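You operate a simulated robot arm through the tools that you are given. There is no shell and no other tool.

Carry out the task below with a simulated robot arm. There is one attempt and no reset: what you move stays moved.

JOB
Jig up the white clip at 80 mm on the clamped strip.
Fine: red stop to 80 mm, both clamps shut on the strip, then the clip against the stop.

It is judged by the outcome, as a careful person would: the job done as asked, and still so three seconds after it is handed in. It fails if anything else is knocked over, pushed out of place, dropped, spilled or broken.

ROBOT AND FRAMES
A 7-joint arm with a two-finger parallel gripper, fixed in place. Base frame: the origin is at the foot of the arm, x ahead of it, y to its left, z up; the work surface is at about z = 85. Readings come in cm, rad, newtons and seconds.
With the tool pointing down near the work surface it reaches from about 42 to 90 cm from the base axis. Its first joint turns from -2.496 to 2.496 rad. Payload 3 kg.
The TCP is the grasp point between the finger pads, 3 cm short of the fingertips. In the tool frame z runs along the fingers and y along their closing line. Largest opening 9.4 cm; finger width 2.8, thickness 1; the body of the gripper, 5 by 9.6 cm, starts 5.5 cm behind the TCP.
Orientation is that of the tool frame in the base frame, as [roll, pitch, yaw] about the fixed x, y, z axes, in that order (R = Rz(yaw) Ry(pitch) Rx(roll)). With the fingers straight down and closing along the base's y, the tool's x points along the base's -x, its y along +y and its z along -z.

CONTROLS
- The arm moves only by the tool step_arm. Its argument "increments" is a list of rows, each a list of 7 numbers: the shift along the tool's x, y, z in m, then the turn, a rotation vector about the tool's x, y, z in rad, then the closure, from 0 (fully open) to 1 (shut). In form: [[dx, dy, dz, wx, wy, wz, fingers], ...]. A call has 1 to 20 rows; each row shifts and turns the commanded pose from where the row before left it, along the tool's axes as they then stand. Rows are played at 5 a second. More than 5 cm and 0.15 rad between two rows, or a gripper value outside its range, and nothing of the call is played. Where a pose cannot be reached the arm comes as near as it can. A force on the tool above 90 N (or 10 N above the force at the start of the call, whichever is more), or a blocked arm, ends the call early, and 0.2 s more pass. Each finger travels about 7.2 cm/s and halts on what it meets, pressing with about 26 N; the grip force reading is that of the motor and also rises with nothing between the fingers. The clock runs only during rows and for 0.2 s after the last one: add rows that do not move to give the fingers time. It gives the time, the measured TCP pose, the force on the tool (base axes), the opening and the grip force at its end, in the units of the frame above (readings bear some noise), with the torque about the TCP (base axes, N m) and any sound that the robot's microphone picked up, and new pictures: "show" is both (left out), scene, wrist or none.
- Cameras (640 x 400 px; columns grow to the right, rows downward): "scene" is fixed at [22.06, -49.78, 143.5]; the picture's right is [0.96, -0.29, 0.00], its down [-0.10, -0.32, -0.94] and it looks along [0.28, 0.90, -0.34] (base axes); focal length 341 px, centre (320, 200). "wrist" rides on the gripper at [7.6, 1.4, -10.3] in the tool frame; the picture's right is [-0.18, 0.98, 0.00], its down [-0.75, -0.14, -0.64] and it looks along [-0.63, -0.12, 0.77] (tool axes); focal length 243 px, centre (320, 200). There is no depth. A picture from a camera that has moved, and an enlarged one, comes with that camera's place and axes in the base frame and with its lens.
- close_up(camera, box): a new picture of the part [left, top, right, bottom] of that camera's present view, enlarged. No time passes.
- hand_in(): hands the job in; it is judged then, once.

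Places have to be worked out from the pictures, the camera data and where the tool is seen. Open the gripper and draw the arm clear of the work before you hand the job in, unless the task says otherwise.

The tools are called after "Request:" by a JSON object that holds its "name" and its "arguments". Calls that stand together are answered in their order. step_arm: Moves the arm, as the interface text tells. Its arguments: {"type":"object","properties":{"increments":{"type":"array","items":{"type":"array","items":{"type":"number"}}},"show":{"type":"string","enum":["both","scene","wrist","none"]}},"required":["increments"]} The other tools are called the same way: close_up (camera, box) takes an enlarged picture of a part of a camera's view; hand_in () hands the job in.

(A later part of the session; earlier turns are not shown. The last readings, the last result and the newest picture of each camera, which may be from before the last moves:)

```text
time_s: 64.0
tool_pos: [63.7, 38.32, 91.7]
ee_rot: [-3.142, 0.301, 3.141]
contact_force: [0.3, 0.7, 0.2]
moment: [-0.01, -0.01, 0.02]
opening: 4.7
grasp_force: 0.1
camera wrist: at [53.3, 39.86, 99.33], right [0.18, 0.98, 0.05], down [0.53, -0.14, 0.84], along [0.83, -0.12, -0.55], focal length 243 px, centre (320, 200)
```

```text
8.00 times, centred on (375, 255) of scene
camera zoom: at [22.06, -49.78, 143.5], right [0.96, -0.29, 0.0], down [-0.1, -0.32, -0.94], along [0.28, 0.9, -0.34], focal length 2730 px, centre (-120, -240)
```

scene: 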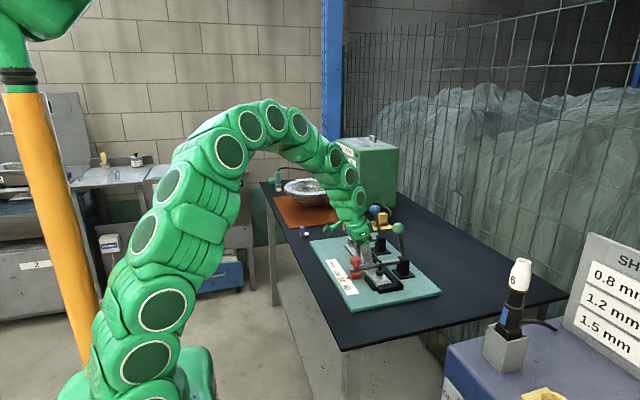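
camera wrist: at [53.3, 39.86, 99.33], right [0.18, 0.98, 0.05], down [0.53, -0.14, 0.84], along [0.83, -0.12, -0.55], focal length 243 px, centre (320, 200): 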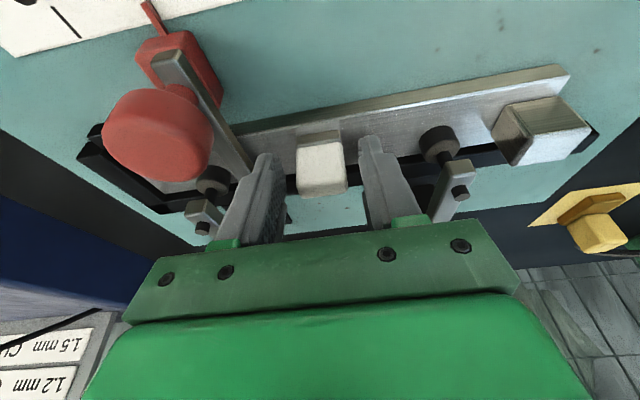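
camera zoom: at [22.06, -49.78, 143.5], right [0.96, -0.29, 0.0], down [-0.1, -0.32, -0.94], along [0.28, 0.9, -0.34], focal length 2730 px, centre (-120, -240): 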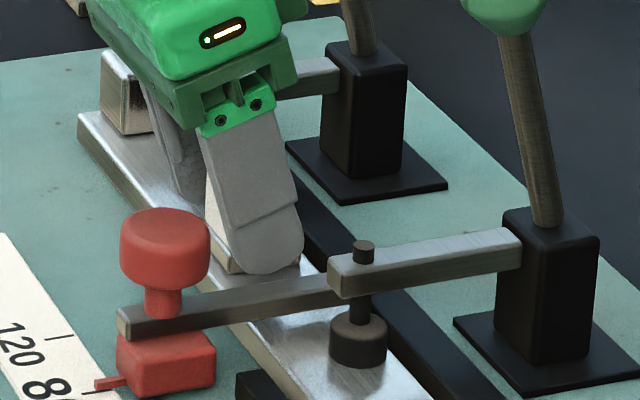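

The clip stands freely and square on the strip. I rise above it, move 3.3 cm to +y behind it, and close the fingers to use them as a pusher.

Request:
{"name": "step_arm", "arguments": {"increments": [[-0.0074, 0, -0.0239, 0, 0, 0, 0.5], [-0.0074, 0, -0.0239, 0, 0, 0, 0.5], [-0.0012, 0.017, 0.0004, 0, 0, 0, 0.7], [-0.0012, 0.017, 0.0004, 0, 0, 0, 0.9], [0, 0, 0, 0, 0, 0, 1.0], [0, 0, 0, 0, 0, 0, 1.0]]}}

Request:
{"name": "close_up", "arguments": {"camera": "wrist", "box": [140, 0, 460, 240]}}

Request:
{"name": "close_up", "arguments": {"camera": "scene", "box": [340, 220, 410, 290]}}

```text
time_s: 65.4
tool_pos: [63.85, 41.83, 96.61]
ee_rot: [-3.14, 0.303, -3.141]
contact_force: [-1.1, 0.3, 1.0]
moment: [0.0, 0.0, 0.0]
opening: 0.0
grasp_force: 25.8
camera wrist: at [53.5, 43.25, 104.28], right [0.18, 0.98, 0.05], down [0.53, -0.14, 0.84], along [0.83, -0.12, -0.55], focal length 243 px, centre (320, 200)
```

scene: 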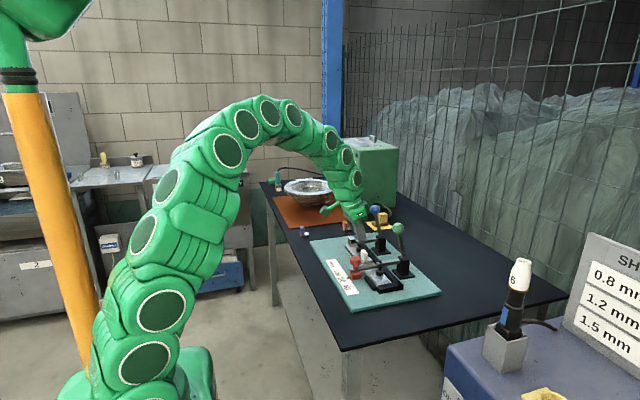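
wrist: 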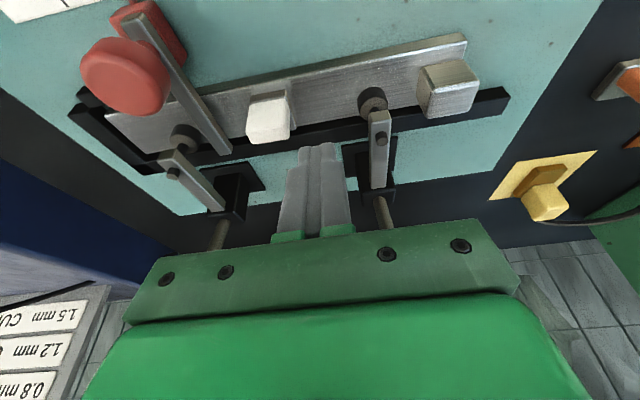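

```text
1.67 times, centred on (300, 120) of wrist
camera zoom: at [53.5, 43.25, 104.28], right [0.18, 0.98, 0.05], down [0.53, -0.14, 0.84], along [0.83, -0.12, -0.55], focal length 404 px, centre (353, 333)
```

zoom: 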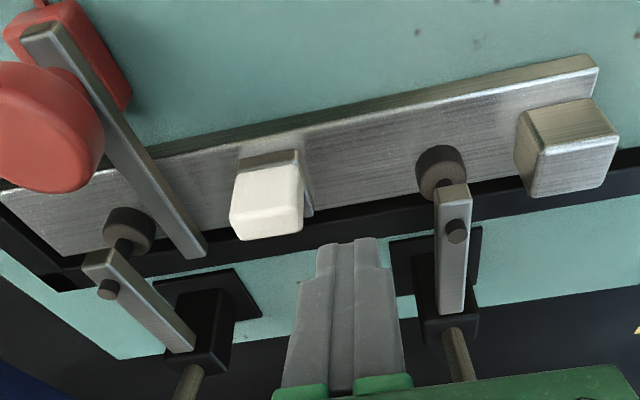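

```text
5.71 times, centred on (375, 255) of scene
camera zoom: at [22.06, -49.78, 143.5], right [0.96, -0.29, 0.0], down [-0.1, -0.32, -0.94], along [0.28, 0.9, -0.34], focal length 1950 px, centre (6, -114)
```

zoom: 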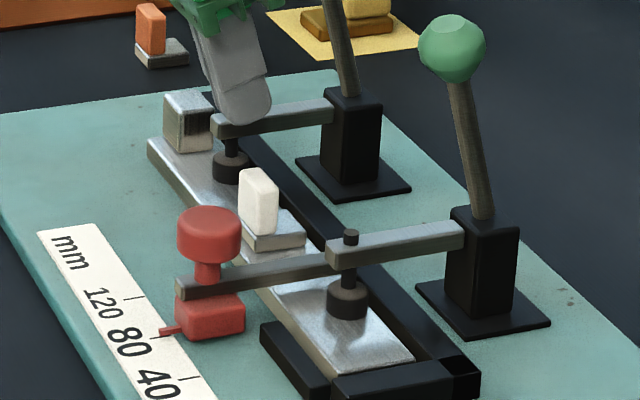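

The clip's plate spans about x 63.4–66.6 on the strip with its +y face at y≈39.9, and the stop bar's +y face is at y≈34.0. The closed fingers are just behind the clip, so I lower them to near plate level.

Request:
{"name": "step_arm", "arguments": {"increments": [[0.0055, 0, 0.0178, 0, 0, 0, 1.0], [0.0055, 0, 0.0178, 0, 0, 0, 1.0], [0.0053, 0, 0.017, 0, 0, 0, 1.0], [0, 0, 0, 0, 0, 0, 1.0]]}}

Request:
{"name": "close_up", "arguments": {"camera": "wrist", "box": [160, 60, 400, 240]}}

Request:
{"name": "close_up", "arguments": {"camera": "scene", "box": [345, 220, 395, 270]}}

```text
time_s: 66.4
tool_pos: [63.84, 41.88, 91.11]
ee_rot: [3.141, 0.299, -3.141]
contact_force: [0.4, -0.1, 0.0]
moment: [0.0, -0.01, -0.01]
opening: 0.02
grasp_force: 25.9
camera wrist: at [53.47, 43.28, 98.8], right [0.18, 0.98, 0.05], down [0.53, -0.14, 0.84], along [0.83, -0.12, -0.55], focal length 243 px, centre (320, 200)
```

scene: 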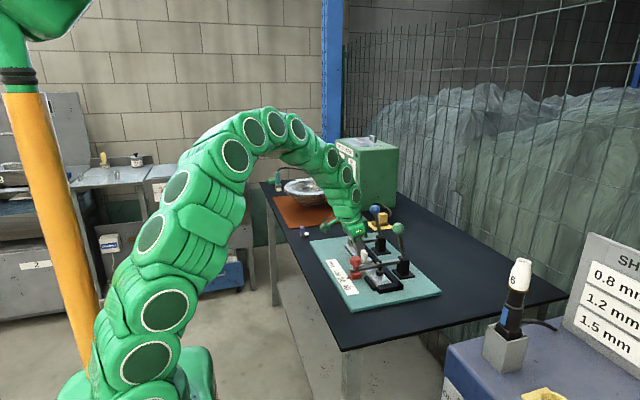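
wrist: 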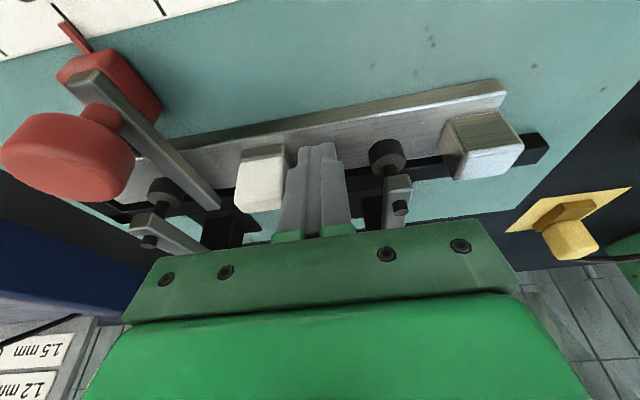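

```text
2.22 times, centred on (280, 150) of wrist
camera zoom: at [53.47, 43.28, 98.8], right [0.18, 0.98, 0.05], down [0.53, -0.14, 0.84], along [0.83, -0.12, -0.55], focal length 539 px, centre (409, 311)
```

zoom: 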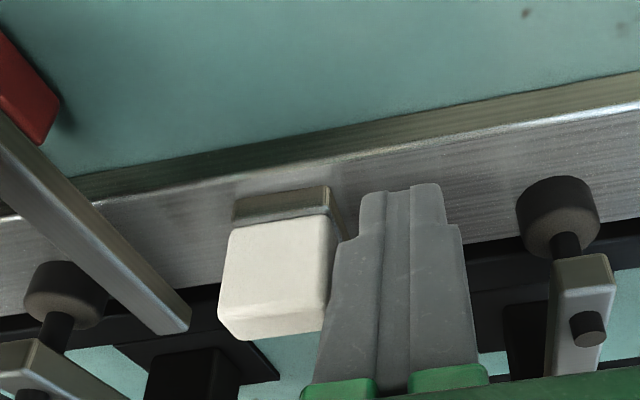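

```text
8.00 times, centred on (370, 245) of scene
camera zoom: at [22.06, -49.78, 143.5], right [0.96, -0.29, 0.0], down [-0.1, -0.32, -0.94], along [0.28, 0.9, -0.34], focal length 2730 px, centre (-80, -160)
```

zoom: 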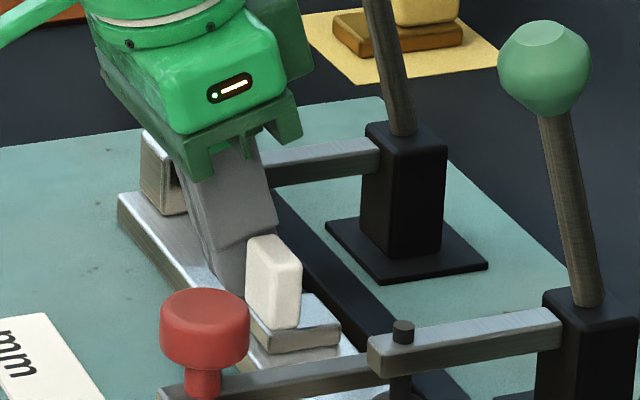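

The closed fingers are about 0.6 cm behind the clip. I push toward −y by 2.5 cm at slow speed, leaving over a centimetre before the stop, and check that it slides straight.

Request:
{"name": "step_arm", "arguments": {"increments": [[0, -0.003, 0, 0, 0, 0, 1.0], [0, -0.003, 0, 0, 0, 0, 1.0], [0, -0.003, 0, 0, 0, 0, 1.0], [0, -0.003, 0, 0, 0, 0, 1.0], [0, -0.003, 0, 0, 0, 0, 1.0], [0, -0.003, 0, 0, 0, 0, 1.0], [0, -0.003, 0, 0, 0, 0, 1.0], [0, -0.003, 0, 0, 0, 0, 1.0], [0, 0, 0, 0, 0, 0, 1.0]]}}

Request:
{"name": "close_up", "arguments": {"camera": "wrist", "box": [160, 60, 400, 240]}}

Request:
{"name": "close_up", "arguments": {"camera": "scene", "box": [345, 230, 405, 285]}}

```text
time_s: 68.4
tool_pos: [63.98, 39.41, 91.16]
ee_rot: [-3.142, 0.302, -3.141]
contact_force: [-0.4, 0.5, 0.1]
moment: [0.0, 0.01, 0.01]
opening: 0.0
grasp_force: 26.2
camera wrist: at [53.63, 40.82, 98.84], right [0.18, 0.98, 0.05], down [0.53, -0.14, 0.84], along [0.83, -0.12, -0.55], focal length 243 px, centre (320, 200)
```

scene: 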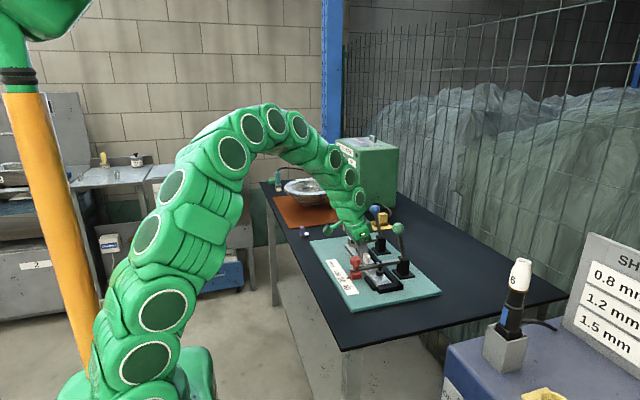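
wrist: 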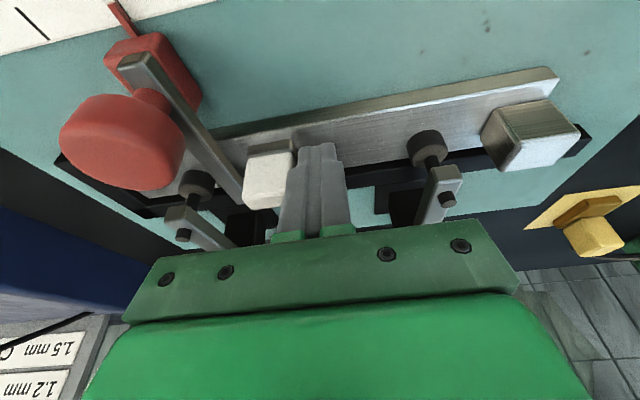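

```text
2.22 times, centred on (280, 150) of wrist
camera zoom: at [53.63, 40.82, 98.84], right [0.18, 0.98, 0.05], down [0.53, -0.14, 0.84], along [0.83, -0.12, -0.55], focal length 539 px, centre (409, 311)
```

zoom: 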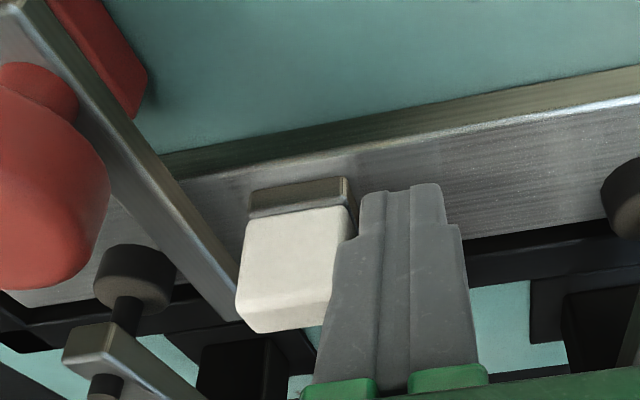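

```text
7.27 times, centred on (375, 258) of scene
camera zoom: at [22.06, -49.78, 143.5], right [0.96, -0.29, 0.0], down [-0.1, -0.32, -0.94], along [0.28, 0.9, -0.34], focal length 2482 px, centre (-80, -218)
```

zoom: 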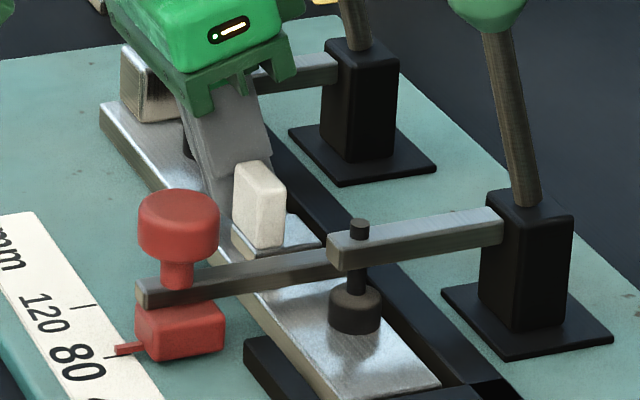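

The clip slid straight: its plate is now at y≈35.1–37.9, about 1.1 cm from the bar's +y face at y≈34.0. I push another 0.7 cm.

Request:
{"name": "step_arm", "arguments": {"increments": [[0, -0.002, 0, 0, 0, 0, 1.0], [0, -0.002, 0, 0, 0, 0, 1.0], [0, -0.002, 0, 0, 0, 0, 1.0], [0, -0.001, 0, 0, 0, 0, 1.0], [0, 0, 0, 0, 0, 0, 1.0]], "show": "wrist"}}

Request:
{"name": "close_up", "arguments": {"camera": "wrist", "box": [180, 70, 360, 220]}}

Request:
{"name": "close_up", "arguments": {"camera": "scene", "box": [355, 240, 395, 280]}}

```text
time_s: 69.6
tool_pos: [64.02, 38.66, 91.14]
ee_rot: [-3.141, 0.301, 3.141]
contact_force: [-0.7, 0.4, 0.1]
moment: [-0.01, 0.0, 0.01]
opening: 0.0
grasp_force: 25.9
camera wrist: at [53.62, 40.09, 98.76], right [0.18, 0.98, 0.05], down [0.53, -0.14, 0.84], along [0.83, -0.12, -0.55], focal length 243 px, centre (320, 200)
```

wrist: 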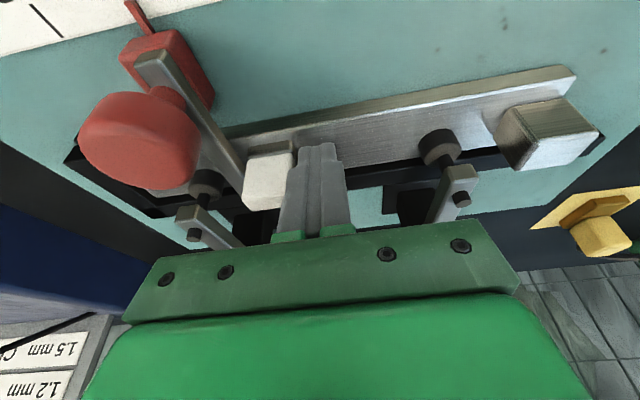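

```text
2.67 times, centred on (270, 145) of wrist
camera zoom: at [53.62, 40.09, 98.76], right [0.18, 0.98, 0.05], down [0.53, -0.14, 0.84], along [0.83, -0.12, -0.55], focal length 647 px, centre (453, 347)
```

zoom: 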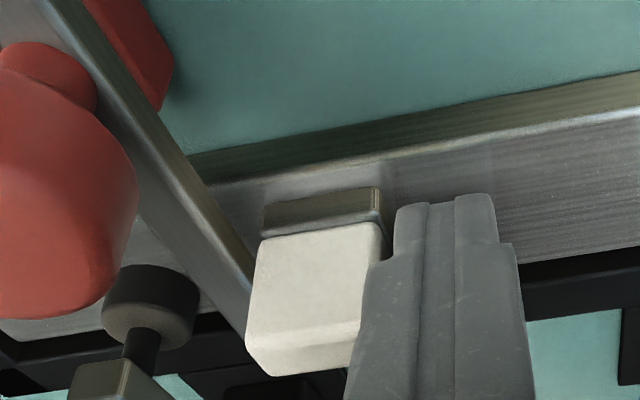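

```text
10.00 times, centred on (375, 260) of scene
camera zoom: at [22.06, -49.78, 143.5], right [0.96, -0.29, 0.0], down [-0.1, -0.32, -0.94], along [0.28, 0.9, -0.34], focal length 3413 px, centre (-230, -400)
```

zoom: 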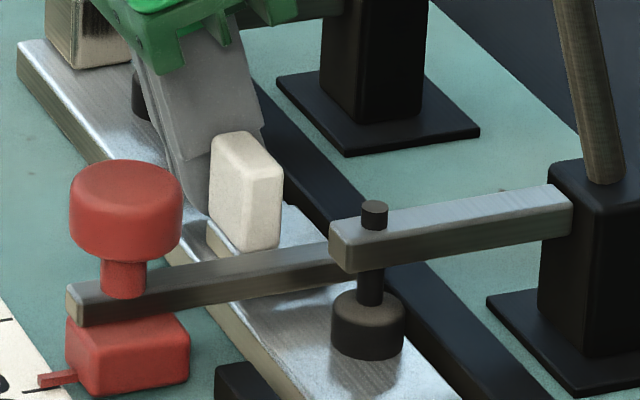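

About 3 mm of gap seems to remain. I zoom in on the gap between plate and bar before the final approach.

Request:
{"name": "close_up", "arguments": {"camera": "wrist", "box": [215, 110, 295, 190]}}

Request:
{"name": "close_up", "arguments": {"camera": "scene", "box": [365, 250, 390, 275]}}

Request:
{"name": "close_up", "arguments": {"camera": "wrist", "box": [0, 0, 160, 100]}}

```text
5.00 times, centred on (255, 150) of wrist
camera zoom: at [53.62, 40.09, 98.76], right [0.18, 0.98, 0.05], down [0.53, -0.14, 0.84], along [0.83, -0.12, -0.55], focal length 1213 px, centre (645, 450)
```

zoom: 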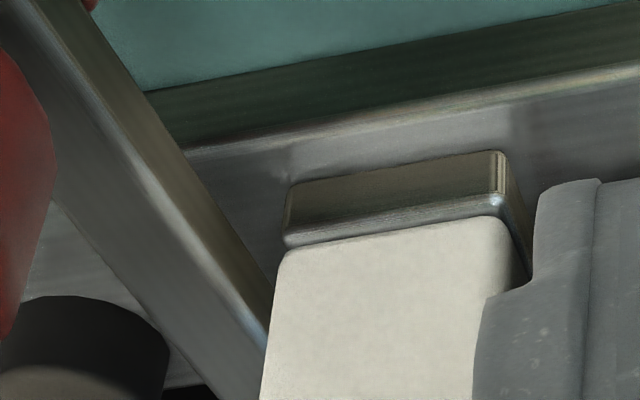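

```text
16.00 times, centred on (378, 262) of scene
camera zoom: at [22.06, -49.78, 143.5], right [0.96, -0.29, 0.0], down [-0.1, -0.32, -0.94], along [0.28, 0.9, -0.34], focal length 5461 px, centre (-600, -800)
```

zoom: 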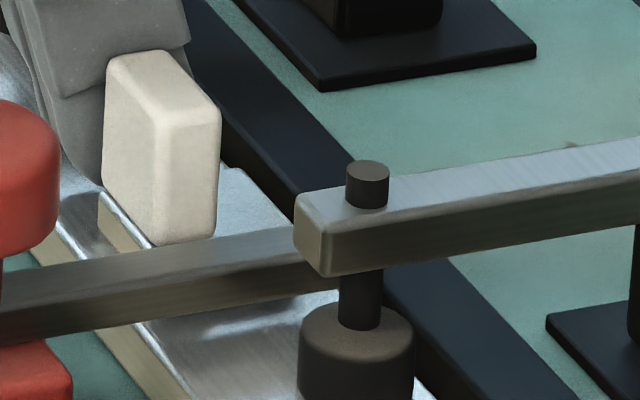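

```text
4.00 times, centred on (80, 50) of wrist
camera zoom: at [53.62, 40.09, 98.76], right [0.18, 0.98, 0.05], down [0.53, -0.14, 0.84], along [0.83, -0.12, -0.55], focal length 970 px, centre (1280, 800)
```

zoom: 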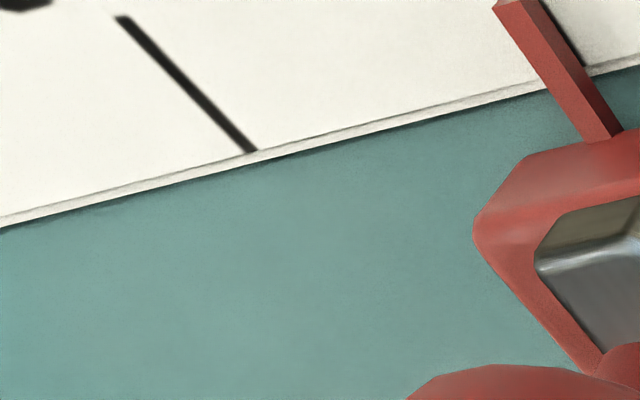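

The remaining gap is roughly 4–6 mm. I go on by 3 mm in 1 mm rows and check force and gap again.

Request:
{"name": "step_arm", "arguments": {"increments": [[0, -0.001, 0, 0, 0, 0, 1.0], [0, -0.001, 0, 0, 0, 0, 1.0], [0, -0.001, 0, 0, 0, 0, 1.0], [0, 0, 0, 0, 0, 0, 1.0]], "show": "wrist"}}

Request:
{"name": "close_up", "arguments": {"camera": "wrist", "box": [215, 110, 295, 190]}}

Request:
{"name": "close_up", "arguments": {"camera": "wrist", "box": [40, 0, 200, 100]}}

```text
time_s: 70.6
tool_pos: [63.8, 38.37, 91.14]
ee_rot: [3.141, 0.301, -3.14]
contact_force: [0.9, -0.3, 0.1]
moment: [-0.02, -0.03, -0.01]
opening: 0.01
grasp_force: 26.0
camera wrist: at [53.6, 39.8, 98.78], right [0.18, 0.98, 0.05], down [0.53, -0.14, 0.84], along [0.83, -0.12, -0.55], focal length 243 px, centre (320, 200)
```

wrist: 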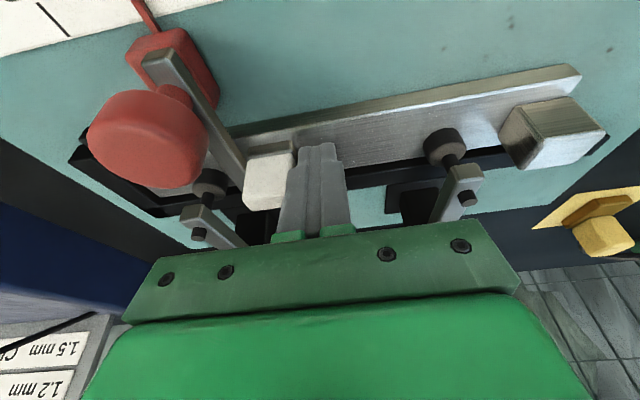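

```text
5.00 times, centred on (255, 150) of wrist
camera zoom: at [53.6, 39.8, 98.78], right [0.18, 0.98, 0.05], down [0.53, -0.14, 0.84], along [0.83, -0.12, -0.55], focal length 1213 px, centre (645, 450)
```

zoom: 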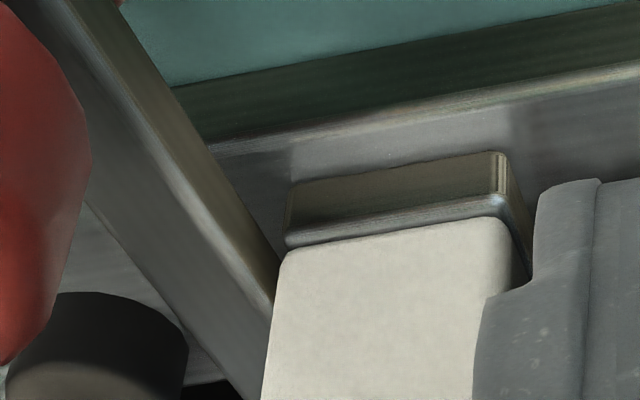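

```text
4.00 times, centred on (120, 50) of wrist
camera zoom: at [53.6, 39.8, 98.78], right [0.18, 0.98, 0.05], down [0.53, -0.14, 0.84], along [0.83, -0.12, -0.55], focal length 970 px, centre (1120, 800)
```

zoom: 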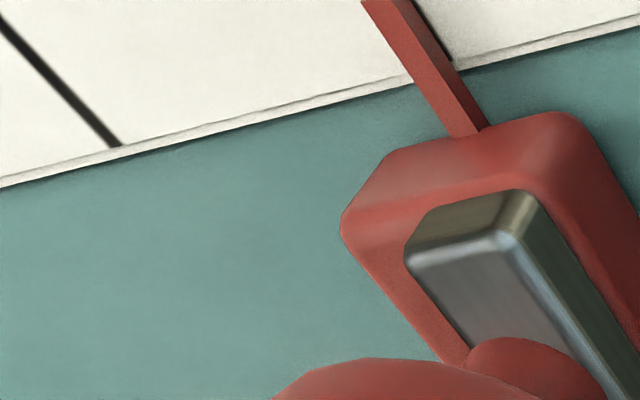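

The gap has closed by the 3 mm I moved and about 2–4 mm remains, with no force yet. I advance 2 mm more.

Request:
{"name": "step_arm", "arguments": {"increments": [[0, -0.001, 0, 0, 0, 0, 1.0], [0, -0.001, 0, 0, 0, 0, 1.0], [0, 0, 0, 0, 0, 0, 1.0]], "show": "wrist"}}

Request:
{"name": "close_up", "arguments": {"camera": "wrist", "box": [215, 110, 295, 190]}}

Request:
{"name": "close_up", "arguments": {"camera": "wrist", "box": [40, 0, 200, 100]}}

```text
time_s: 71.4
tool_pos: [64.01, 38.12, 91.14]
ee_rot: [3.141, 0.301, -3.141]
contact_force: [-0.2, 0.5, 0.4]
moment: [-0.03, 0.0, -0.01]
opening: 0.0
grasp_force: 25.3
camera wrist: at [53.6, 39.58, 98.77], right [0.18, 0.98, 0.05], down [0.53, -0.14, 0.84], along [0.83, -0.12, -0.55], focal length 243 px, centre (320, 200)
```

wrist: 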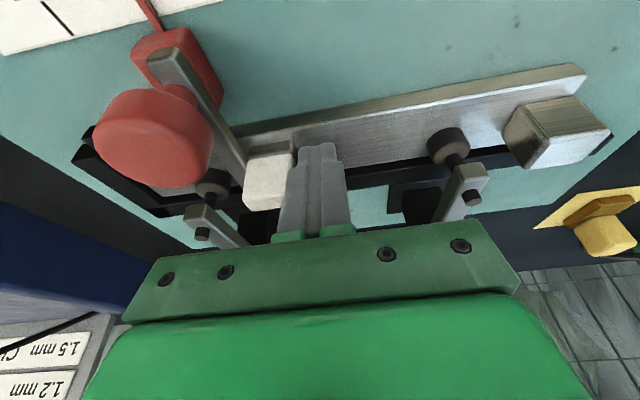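

```text
5.00 times, centred on (255, 150) of wrist
camera zoom: at [53.6, 39.58, 98.77], right [0.18, 0.98, 0.05], down [0.53, -0.14, 0.84], along [0.83, -0.12, -0.55], focal length 1213 px, centre (645, 450)
```

zoom: 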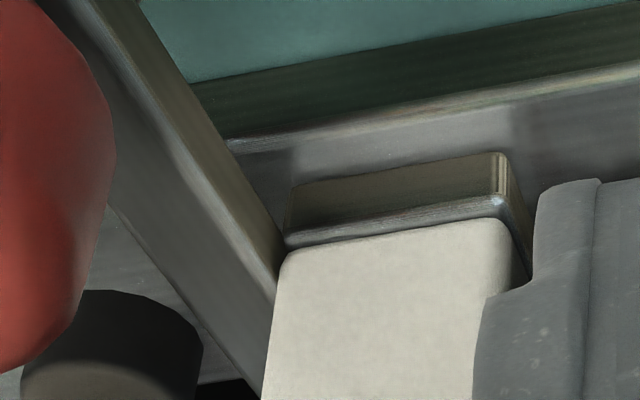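

```text
4.00 times, centred on (120, 50) of wrist
camera zoom: at [53.6, 39.58, 98.77], right [0.18, 0.98, 0.05], down [0.53, -0.14, 0.84], along [0.83, -0.12, -0.55], focal length 970 px, centre (1120, 800)
```

zoom: 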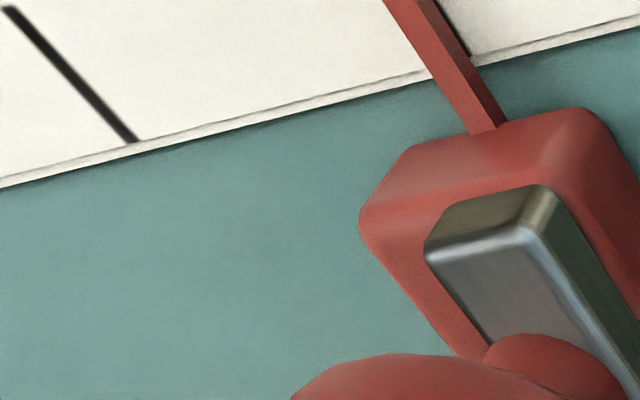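

The plate's edge and the bar's lower edge almost meet in the picture (about 1 mm left) and the stop has not moved. I advance in half-millimetre rows and look for a reaction.

Request:
{"name": "step_arm", "arguments": {"increments": [[0, -0.0005, 0, 0, 0, 0, 1.0], [0, -0.0005, 0, 0, 0, 0, 1.0], [0, 0, 0, 0, 0, 0, 1.0]], "show": "wrist"}}

Request:
{"name": "close_up", "arguments": {"camera": "wrist", "box": [215, 110, 295, 190]}}

Request:
{"name": "close_up", "arguments": {"camera": "wrist", "box": [40, 0, 200, 100]}}

```text
time_s: 72.2
tool_pos: [63.94, 38.01, 91.09]
ee_rot: [3.141, 0.303, 3.142]
contact_force: [1.1, 2.7, 1.0]
moment: [-0.02, -0.01, -0.01]
opening: 0.01
grasp_force: 25.7
camera wrist: at [53.56, 39.5, 98.8], right [0.18, 0.98, 0.05], down [0.53, -0.14, 0.84], along [0.83, -0.12, -0.54], focal length 243 px, centre (320, 200)
```

wrist: 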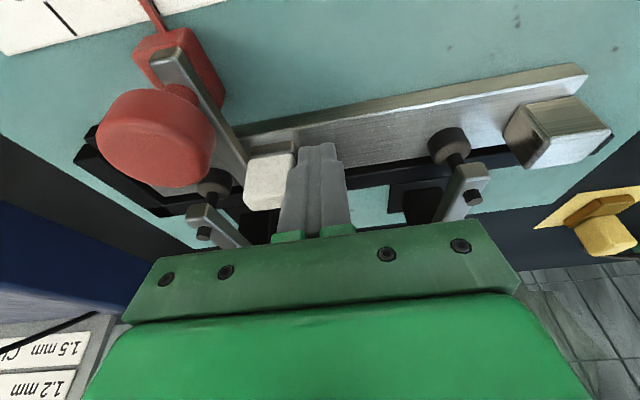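

```text
5.00 times, centred on (255, 150) of wrist
camera zoom: at [53.56, 39.5, 98.8], right [0.18, 0.98, 0.05], down [0.53, -0.14, 0.84], along [0.83, -0.12, -0.54], focal length 1213 px, centre (645, 450)
```

zoom: 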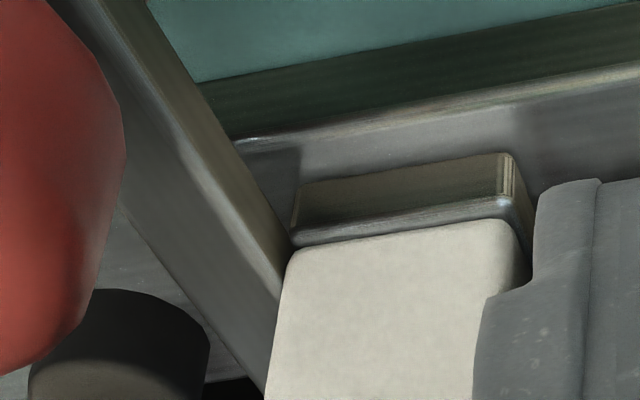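

```text
4.00 times, centred on (120, 50) of wrist
camera zoom: at [53.56, 39.5, 98.8], right [0.18, 0.98, 0.05], down [0.53, -0.14, 0.84], along [0.83, -0.12, -0.54], focal length 970 px, centre (1120, 800)
```

zoom: 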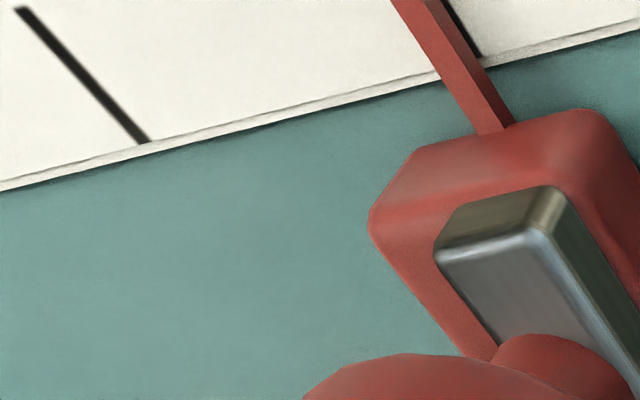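

A 2.7 N reaction has appeared and the clip has squared itself against the bar, so it is touching. I check the bar and clip from the scene camera and zoom on the pointer before deciding on any further nudge.

Request:
{"name": "close_up", "arguments": {"camera": "scene", "box": [360, 245, 395, 280]}}

Request:
{"name": "close_up", "arguments": {"camera": "wrist", "box": [225, 130, 285, 220]}}

Request:
{"name": "close_up", "arguments": {"camera": "scene", "box": [330, 255, 370, 295]}}

```text
11.43 times, centred on (378, 262) of scene
camera zoom: at [22.06, -49.78, 143.5], right [0.96, -0.29, 0.0], down [-0.1, -0.32, -0.94], along [0.28, 0.9, -0.34], focal length 3901 px, centre (-337, -514)
```

zoom: 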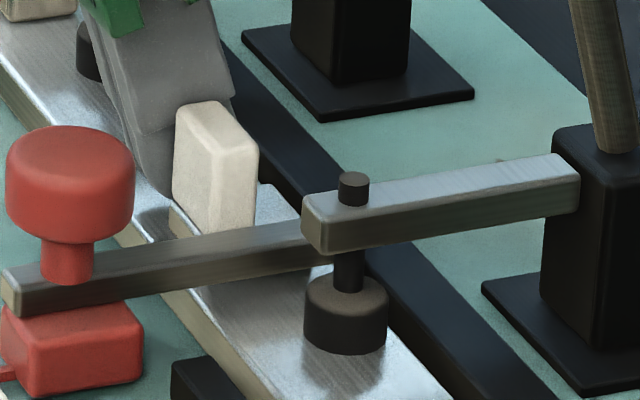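

```text
4.44 times, centred on (255, 175) of wrist
camera zoom: at [53.56, 39.5, 98.8], right [0.18, 0.98, 0.05], down [0.53, -0.14, 0.84], along [0.83, -0.12, -0.54], focal length 1078 px, centre (609, 311)
```

zoom: 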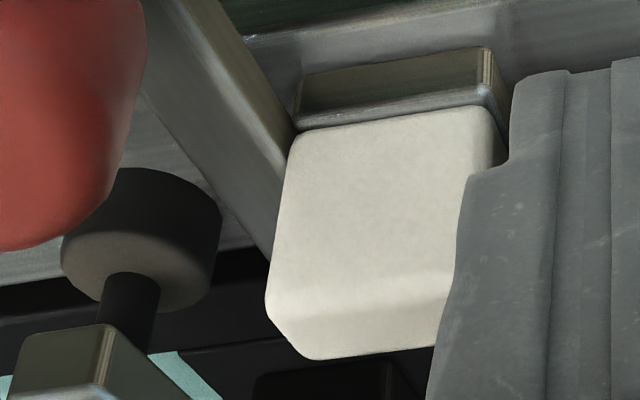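

```text
10.00 times, centred on (350, 275) of scene
camera zoom: at [22.06, -49.78, 143.5], right [0.96, -0.29, 0.0], down [-0.1, -0.32, -0.94], along [0.28, 0.9, -0.34], focal length 3413 px, centre (20, -550)
```

zoom: 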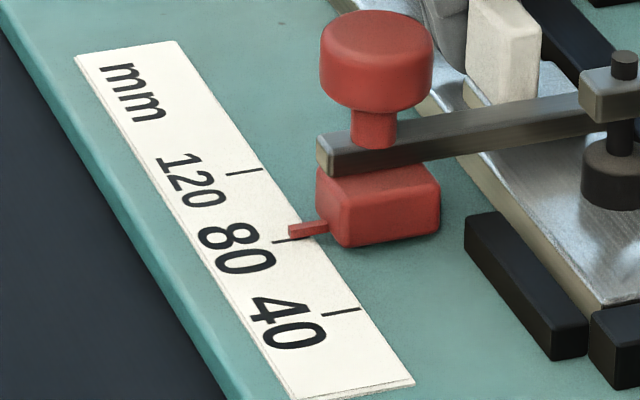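

The pointer still sits on the 80 tick and the clip's edges run parallel to the strip and bar. One last 0.3 mm nudge makes sure the plate is firmly seated against the bar.

Request:
{"name": "step_arm", "arguments": {"increments": [[0, -0.0003, 0, 0, 0, 0, 1.0], [0, 0, 0, 0, 0, 0, 1.0]], "show": "wrist"}}

Request:
{"name": "close_up", "arguments": {"camera": "wrist", "box": [215, 110, 295, 190]}}

Request:
{"name": "close_up", "arguments": {"camera": "wrist", "box": [40, 0, 200, 100]}}

```text
time_s: 72.8
tool_pos: [63.9, 37.95, 91.29]
ee_rot: [3.142, 0.299, -3.142]
contact_force: [-0.2, 2.3, 1.4]
moment: [0.0, 0.0, -0.01]
opening: 0.0
grasp_force: 26.4
camera wrist: at [53.56, 39.46, 98.82], right [0.18, 0.98, 0.05], down [0.53, -0.14, 0.84], along [0.83, -0.12, -0.55], focal length 243 px, centre (320, 200)
```

wrist: 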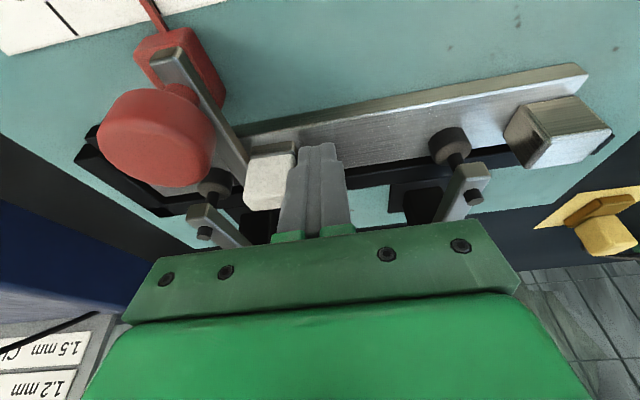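

```text
5.00 times, centred on (255, 150) of wrist
camera zoom: at [53.56, 39.46, 98.82], right [0.18, 0.98, 0.05], down [0.53, -0.14, 0.84], along [0.83, -0.12, -0.55], focal length 1213 px, centre (645, 450)
```

zoom: 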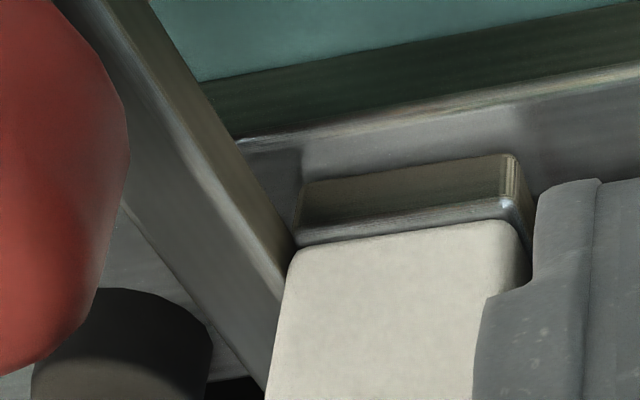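

```text
4.00 times, centred on (120, 50) of wrist
camera zoom: at [53.56, 39.46, 98.82], right [0.18, 0.98, 0.05], down [0.53, -0.14, 0.84], along [0.83, -0.12, -0.55], focal length 970 px, centre (1120, 800)
```

zoom: 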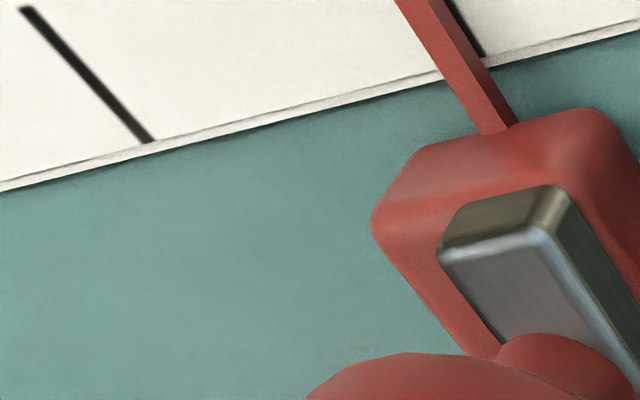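

The reaction stays at 2–3 N and the plate corner sits right at the bar. I zoom hard on the contact line to check that it is flush along its length.

Request:
{"name": "close_up", "arguments": {"camera": "wrist", "box": [240, 140, 270, 170]}}

Request:
{"name": "close_up", "arguments": {"camera": "wrist", "box": [230, 150, 290, 220]}}

Request:
{"name": "close_up", "arguments": {"camera": "scene", "box": [370, 252, 392, 274]}}

```text
13.33 times, centred on (255, 155) of wrist
camera zoom: at [53.56, 39.46, 98.82], right [0.18, 0.98, 0.05], down [0.53, -0.14, 0.84], along [0.83, -0.12, -0.55], focal length 3235 px, centre (1187, 800)
```

zoom: 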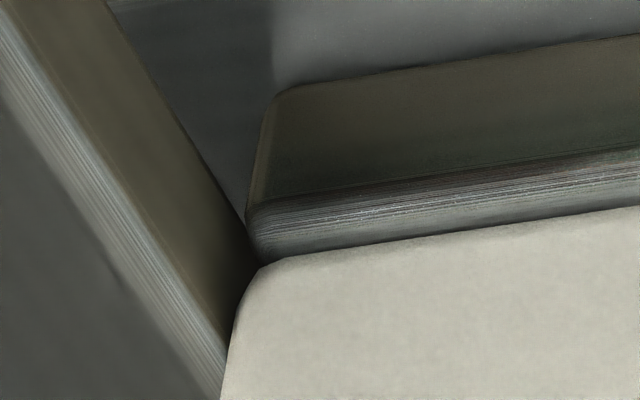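

```text
5.71 times, centred on (260, 185) of wrist
camera zoom: at [53.56, 39.46, 98.82], right [0.18, 0.98, 0.05], down [0.53, -0.14, 0.84], along [0.83, -0.12, -0.55], focal length 1386 px, centre (663, 286)
```

zoom: 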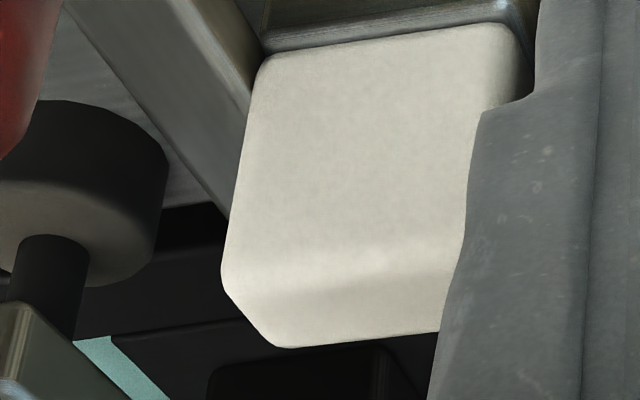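

```text
16.00 times, centred on (381, 263) of scene
camera zoom: at [22.06, -49.78, 143.5], right [0.96, -0.29, 0.0], down [-0.1, -0.32, -0.94], along [0.28, 0.9, -0.34], focal length 5461 px, centre (-656, -808)
```

zoom: 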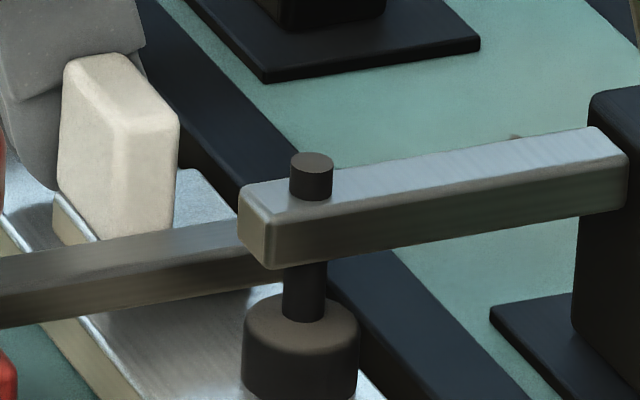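

The −x corner of the plate is on the bar (gap under half a millimetre), and the clip was still turning slightly flush. I advance another half millimetre while watching force and pointer.

Request:
{"name": "step_arm", "arguments": {"increments": [[0, -0.00025, 0, 0, 0, 0, 1.0], [0, -0.00025, 0, 0, 0, 0, 1.0], [0, 0, 0, 0, 0, 0, 1.0]], "show": "wrist"}}

Request:
{"name": "close_up", "arguments": {"camera": "wrist", "box": [215, 110, 295, 190]}}

Request:
{"name": "close_up", "arguments": {"camera": "wrist", "box": [40, 0, 200, 100]}}

```text
time_s: 73.6
tool_pos: [63.9, 37.98, 91.2]
ee_rot: [-3.141, 0.302, 3.141]
contact_force: [-0.3, 2.8, -0.2]
moment: [0.0, 0.01, -0.03]
opening: 0.02
grasp_force: 25.8
camera wrist: at [53.56, 39.41, 98.84], right [0.18, 0.98, 0.05], down [0.53, -0.14, 0.84], along [0.83, -0.12, -0.55], focal length 243 px, centre (320, 200)
```

wrist: 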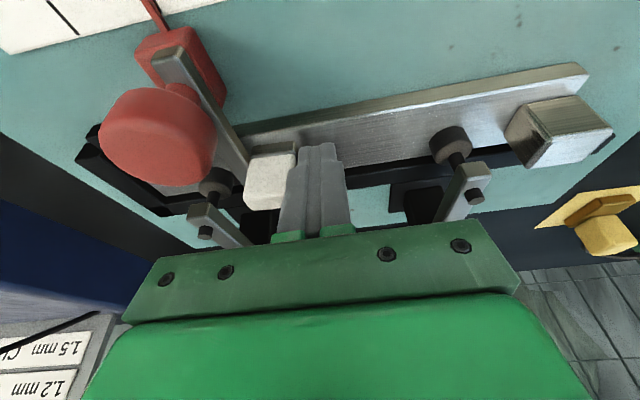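

```text
5.00 times, centred on (255, 150) of wrist
camera zoom: at [53.56, 39.41, 98.84], right [0.18, 0.98, 0.05], down [0.53, -0.14, 0.84], along [0.83, -0.12, -0.55], focal length 1213 px, centre (645, 450)
```

zoom: 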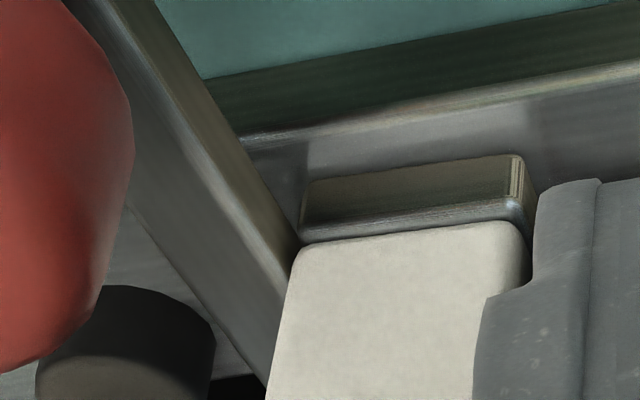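

```text
4.00 times, centred on (120, 50) of wrist
camera zoom: at [53.56, 39.41, 98.84], right [0.18, 0.98, 0.05], down [0.53, -0.14, 0.84], along [0.83, -0.12, -0.55], focal length 970 px, centre (1120, 800)
```

zoom: 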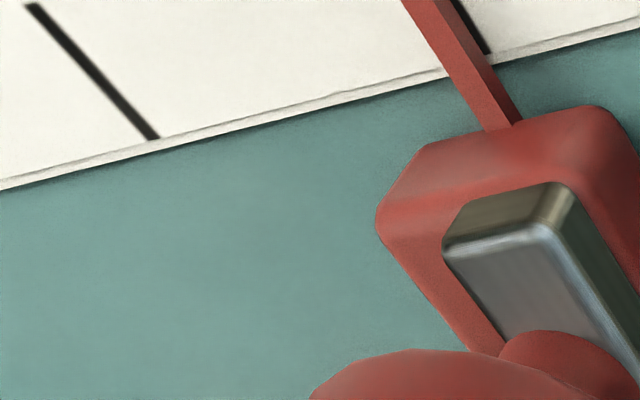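

The stop is holding at 2–3 N while the clip turns flush about its −x corner. I keep advancing in quarter-millimetre steps until the force rises, which will show full contact.

Request:
{"name": "step_arm", "arguments": {"increments": [[0, -0.00025, 0, 0, 0, 0, 1.0], [0, -0.00025, 0, 0, 0, 0, 1.0], [0, 0, 0, 0, 0, 0, 1.0]], "show": "wrist"}}

Request:
{"name": "close_up", "arguments": {"camera": "wrist", "box": [215, 110, 295, 190]}}

Request:
{"name": "close_up", "arguments": {"camera": "wrist", "box": [40, 0, 200, 100]}}

Request:
{"name": "close_up", "arguments": {"camera": "scene", "box": [362, 242, 392, 272]}}

```text
time_s: 74.4
tool_pos: [63.9, 37.93, 91.22]
ee_rot: [3.142, 0.303, -3.141]
contact_force: [-1.0, 3.2, 1.1]
moment: [-0.03, 0.0, -0.01]
opening: 0.0
grasp_force: 26.8
camera wrist: at [53.52, 39.39, 98.85], right [0.18, 0.98, 0.05], down [0.53, -0.14, 0.84], along [0.83, -0.12, -0.55], focal length 243 px, centre (320, 200)
```

wrist: 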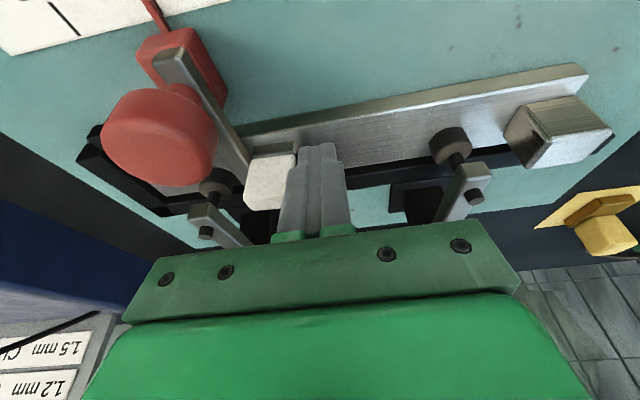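

```text
5.00 times, centred on (255, 150) of wrist
camera zoom: at [53.52, 39.39, 98.85], right [0.18, 0.98, 0.05], down [0.53, -0.14, 0.84], along [0.83, -0.12, -0.55], focal length 1213 px, centre (645, 450)
```

zoom: 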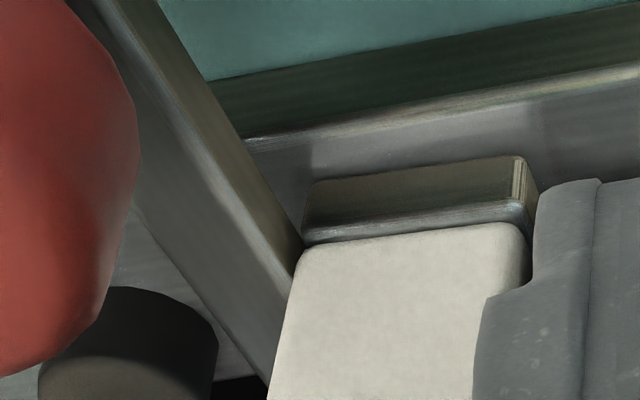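

```text
4.00 times, centred on (120, 50) of wrist
camera zoom: at [53.52, 39.39, 98.85], right [0.18, 0.98, 0.05], down [0.53, -0.14, 0.84], along [0.83, -0.12, -0.55], focal length 970 px, centre (1120, 800)
```

zoom: 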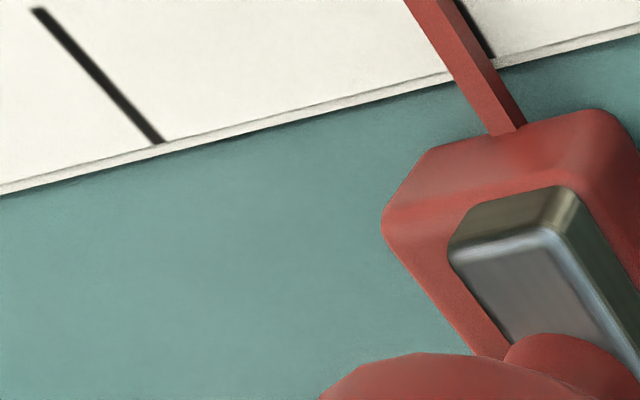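

```text
13.33 times, centred on (377, 257) of scene
camera zoom: at [22.06, -49.78, 143.5], right [0.96, -0.29, 0.0], down [-0.1, -0.32, -0.94], along [0.28, 0.9, -0.34], focal length 4551 px, centre (-440, -560)
```

zoom: 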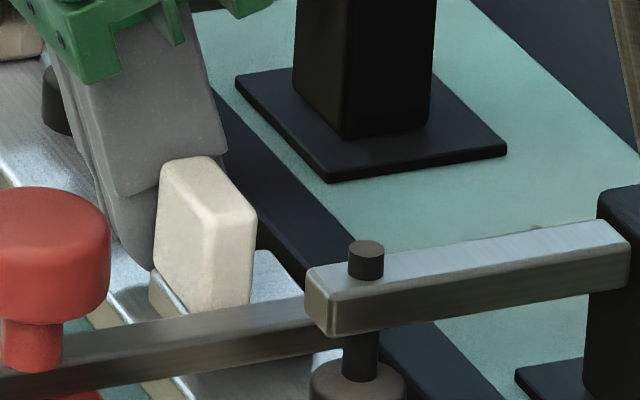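

The clip has stopped turning, the force has settled at about 3 N, and the pointer has stayed on the 80 tick. The plate is flush on the bar. I back the fingers off in +y first, then rise straight up.

Request:
{"name": "step_arm", "arguments": {"increments": [[0, 0.001, 0, 0, 0, 0, 1.0], [0, 0.003, 0, 0, 0, 0, 1.0], [0, 0.006, 0, 0, 0, 0, 1.0], [-0.0059, 0, -0.0191, 0, 0, 0, 1.0], [-0.0089, 0, -0.0287, 0, 0, 0, 1.0], [-0.0089, 0, -0.0287, 0, 0, 0, 1.0], [-0.0089, 0, -0.0287, 0, 0, 0, 1.0], [0, 0, 0, 0, 0, 0, 1.0]]}}

Request:
{"name": "close_up", "arguments": {"camera": "scene", "box": [335, 215, 415, 295]}}

Request:
{"name": "close_up", "arguments": {"camera": "wrist", "box": [120, 0, 360, 150]}}

```text
time_s: 76.2
tool_pos: [63.87, 39.08, 102.12]
ee_rot: [3.141, 0.301, 3.141]
contact_force: [0.5, -0.1, 0.4]
moment: [0.01, -0.01, -0.02]
opening: 0.0
grasp_force: 25.7
camera wrist: at [53.45, 40.56, 109.78], right [0.18, 0.98, 0.05], down [0.53, -0.14, 0.84], along [0.83, -0.12, -0.55], focal length 243 px, centre (320, 200)
```

scene: 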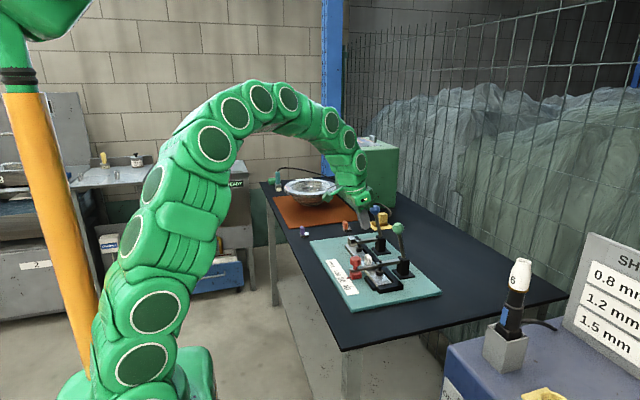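
wrist: 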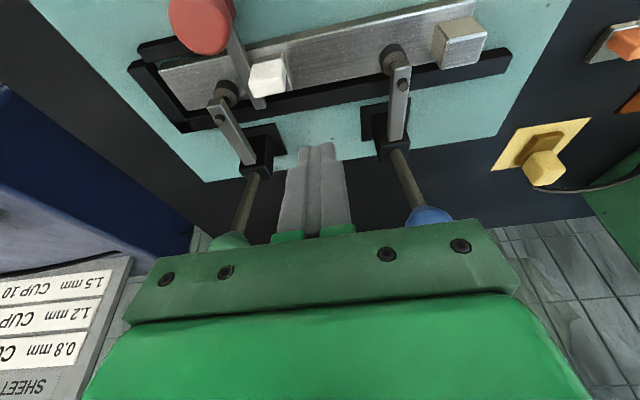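

```text
5.00 times, centred on (375, 255) of scene
camera zoom: at [22.06, -49.78, 143.5], right [0.96, -0.29, 0.0], down [-0.1, -0.32, -0.94], along [0.28, 0.9, -0.34], focal length 1706 px, centre (45, -75)
```

zoom: 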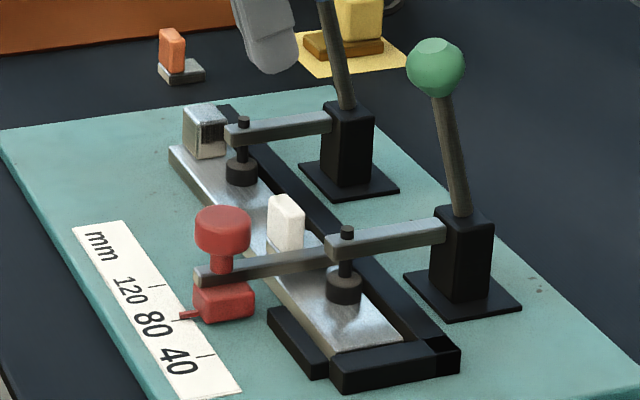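

```text
2.67 times, centred on (240, 75) of wrist
camera zoom: at [53.45, 40.56, 109.78], right [0.18, 0.98, 0.05], down [0.53, -0.14, 0.84], along [0.83, -0.12, -0.55], focal length 647 px, centre (533, 533)
```

zoom: 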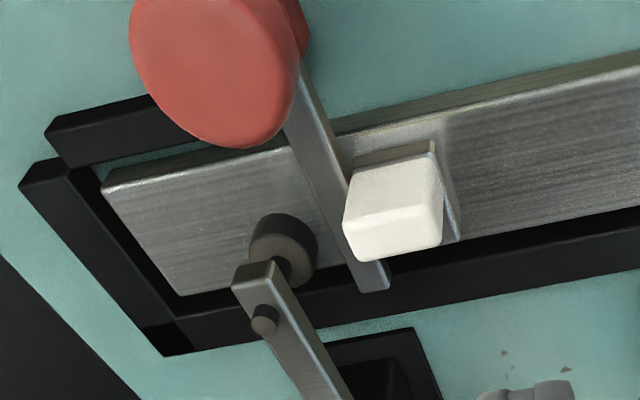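

The fingers are clear and the clip stands against the bar with both clamps shut. I zoom in to inspect the contact, its squareness and the pointer from this height.

Request:
{"name": "close_up", "arguments": {"camera": "wrist", "box": [235, 45, 295, 100]}}

Request:
{"name": "close_up", "arguments": {"camera": "scene", "box": [362, 245, 392, 275]}}

Request:
{"name": "close_up", "arguments": {"camera": "scene", "box": [335, 260, 365, 290]}}

```text
7.27 times, centred on (265, 72) of wrist
camera zoom: at [53.45, 40.56, 109.78], right [0.18, 0.98, 0.05], down [0.53, -0.14, 0.84], along [0.83, -0.12, -0.55], focal length 1764 px, centre (720, 1127)
```

zoom: 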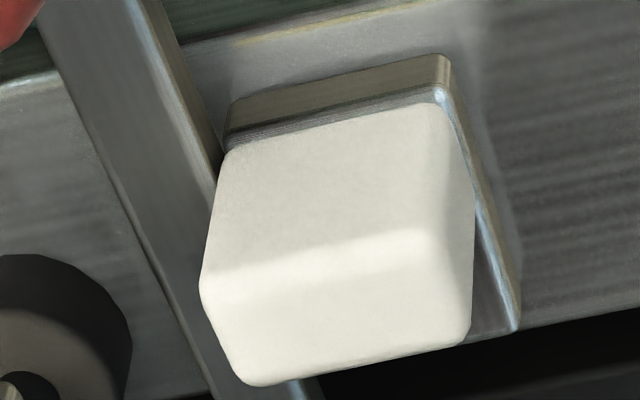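

```text
13.33 times, centred on (377, 260) of scene
camera zoom: at [22.06, -49.78, 143.5], right [0.96, -0.29, 0.0], down [-0.1, -0.32, -0.94], along [0.28, 0.9, -0.34], focal length 4551 px, centre (-440, -600)
```

zoom: 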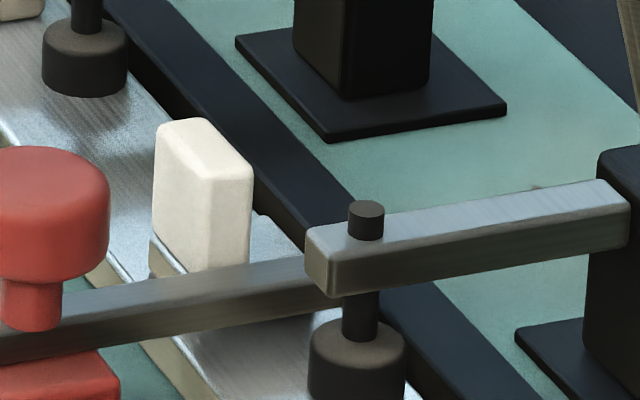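

```text
13.33 times, centred on (350, 275) of scene
camera zoom: at [22.06, -49.78, 143.5], right [0.96, -0.29, 0.0], down [-0.1, -0.32, -0.94], along [0.28, 0.9, -0.34], focal length 4551 px, centre (-80, -800)
```

zoom: 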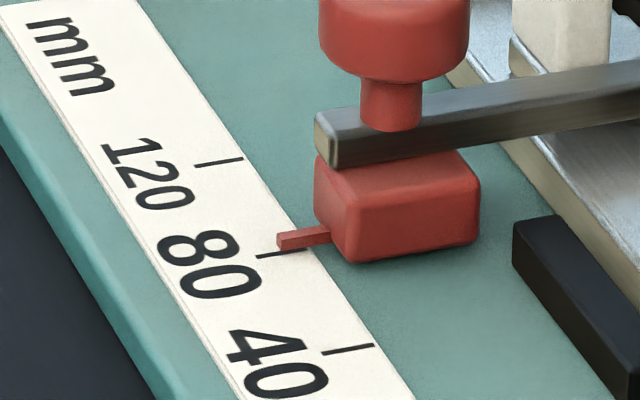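

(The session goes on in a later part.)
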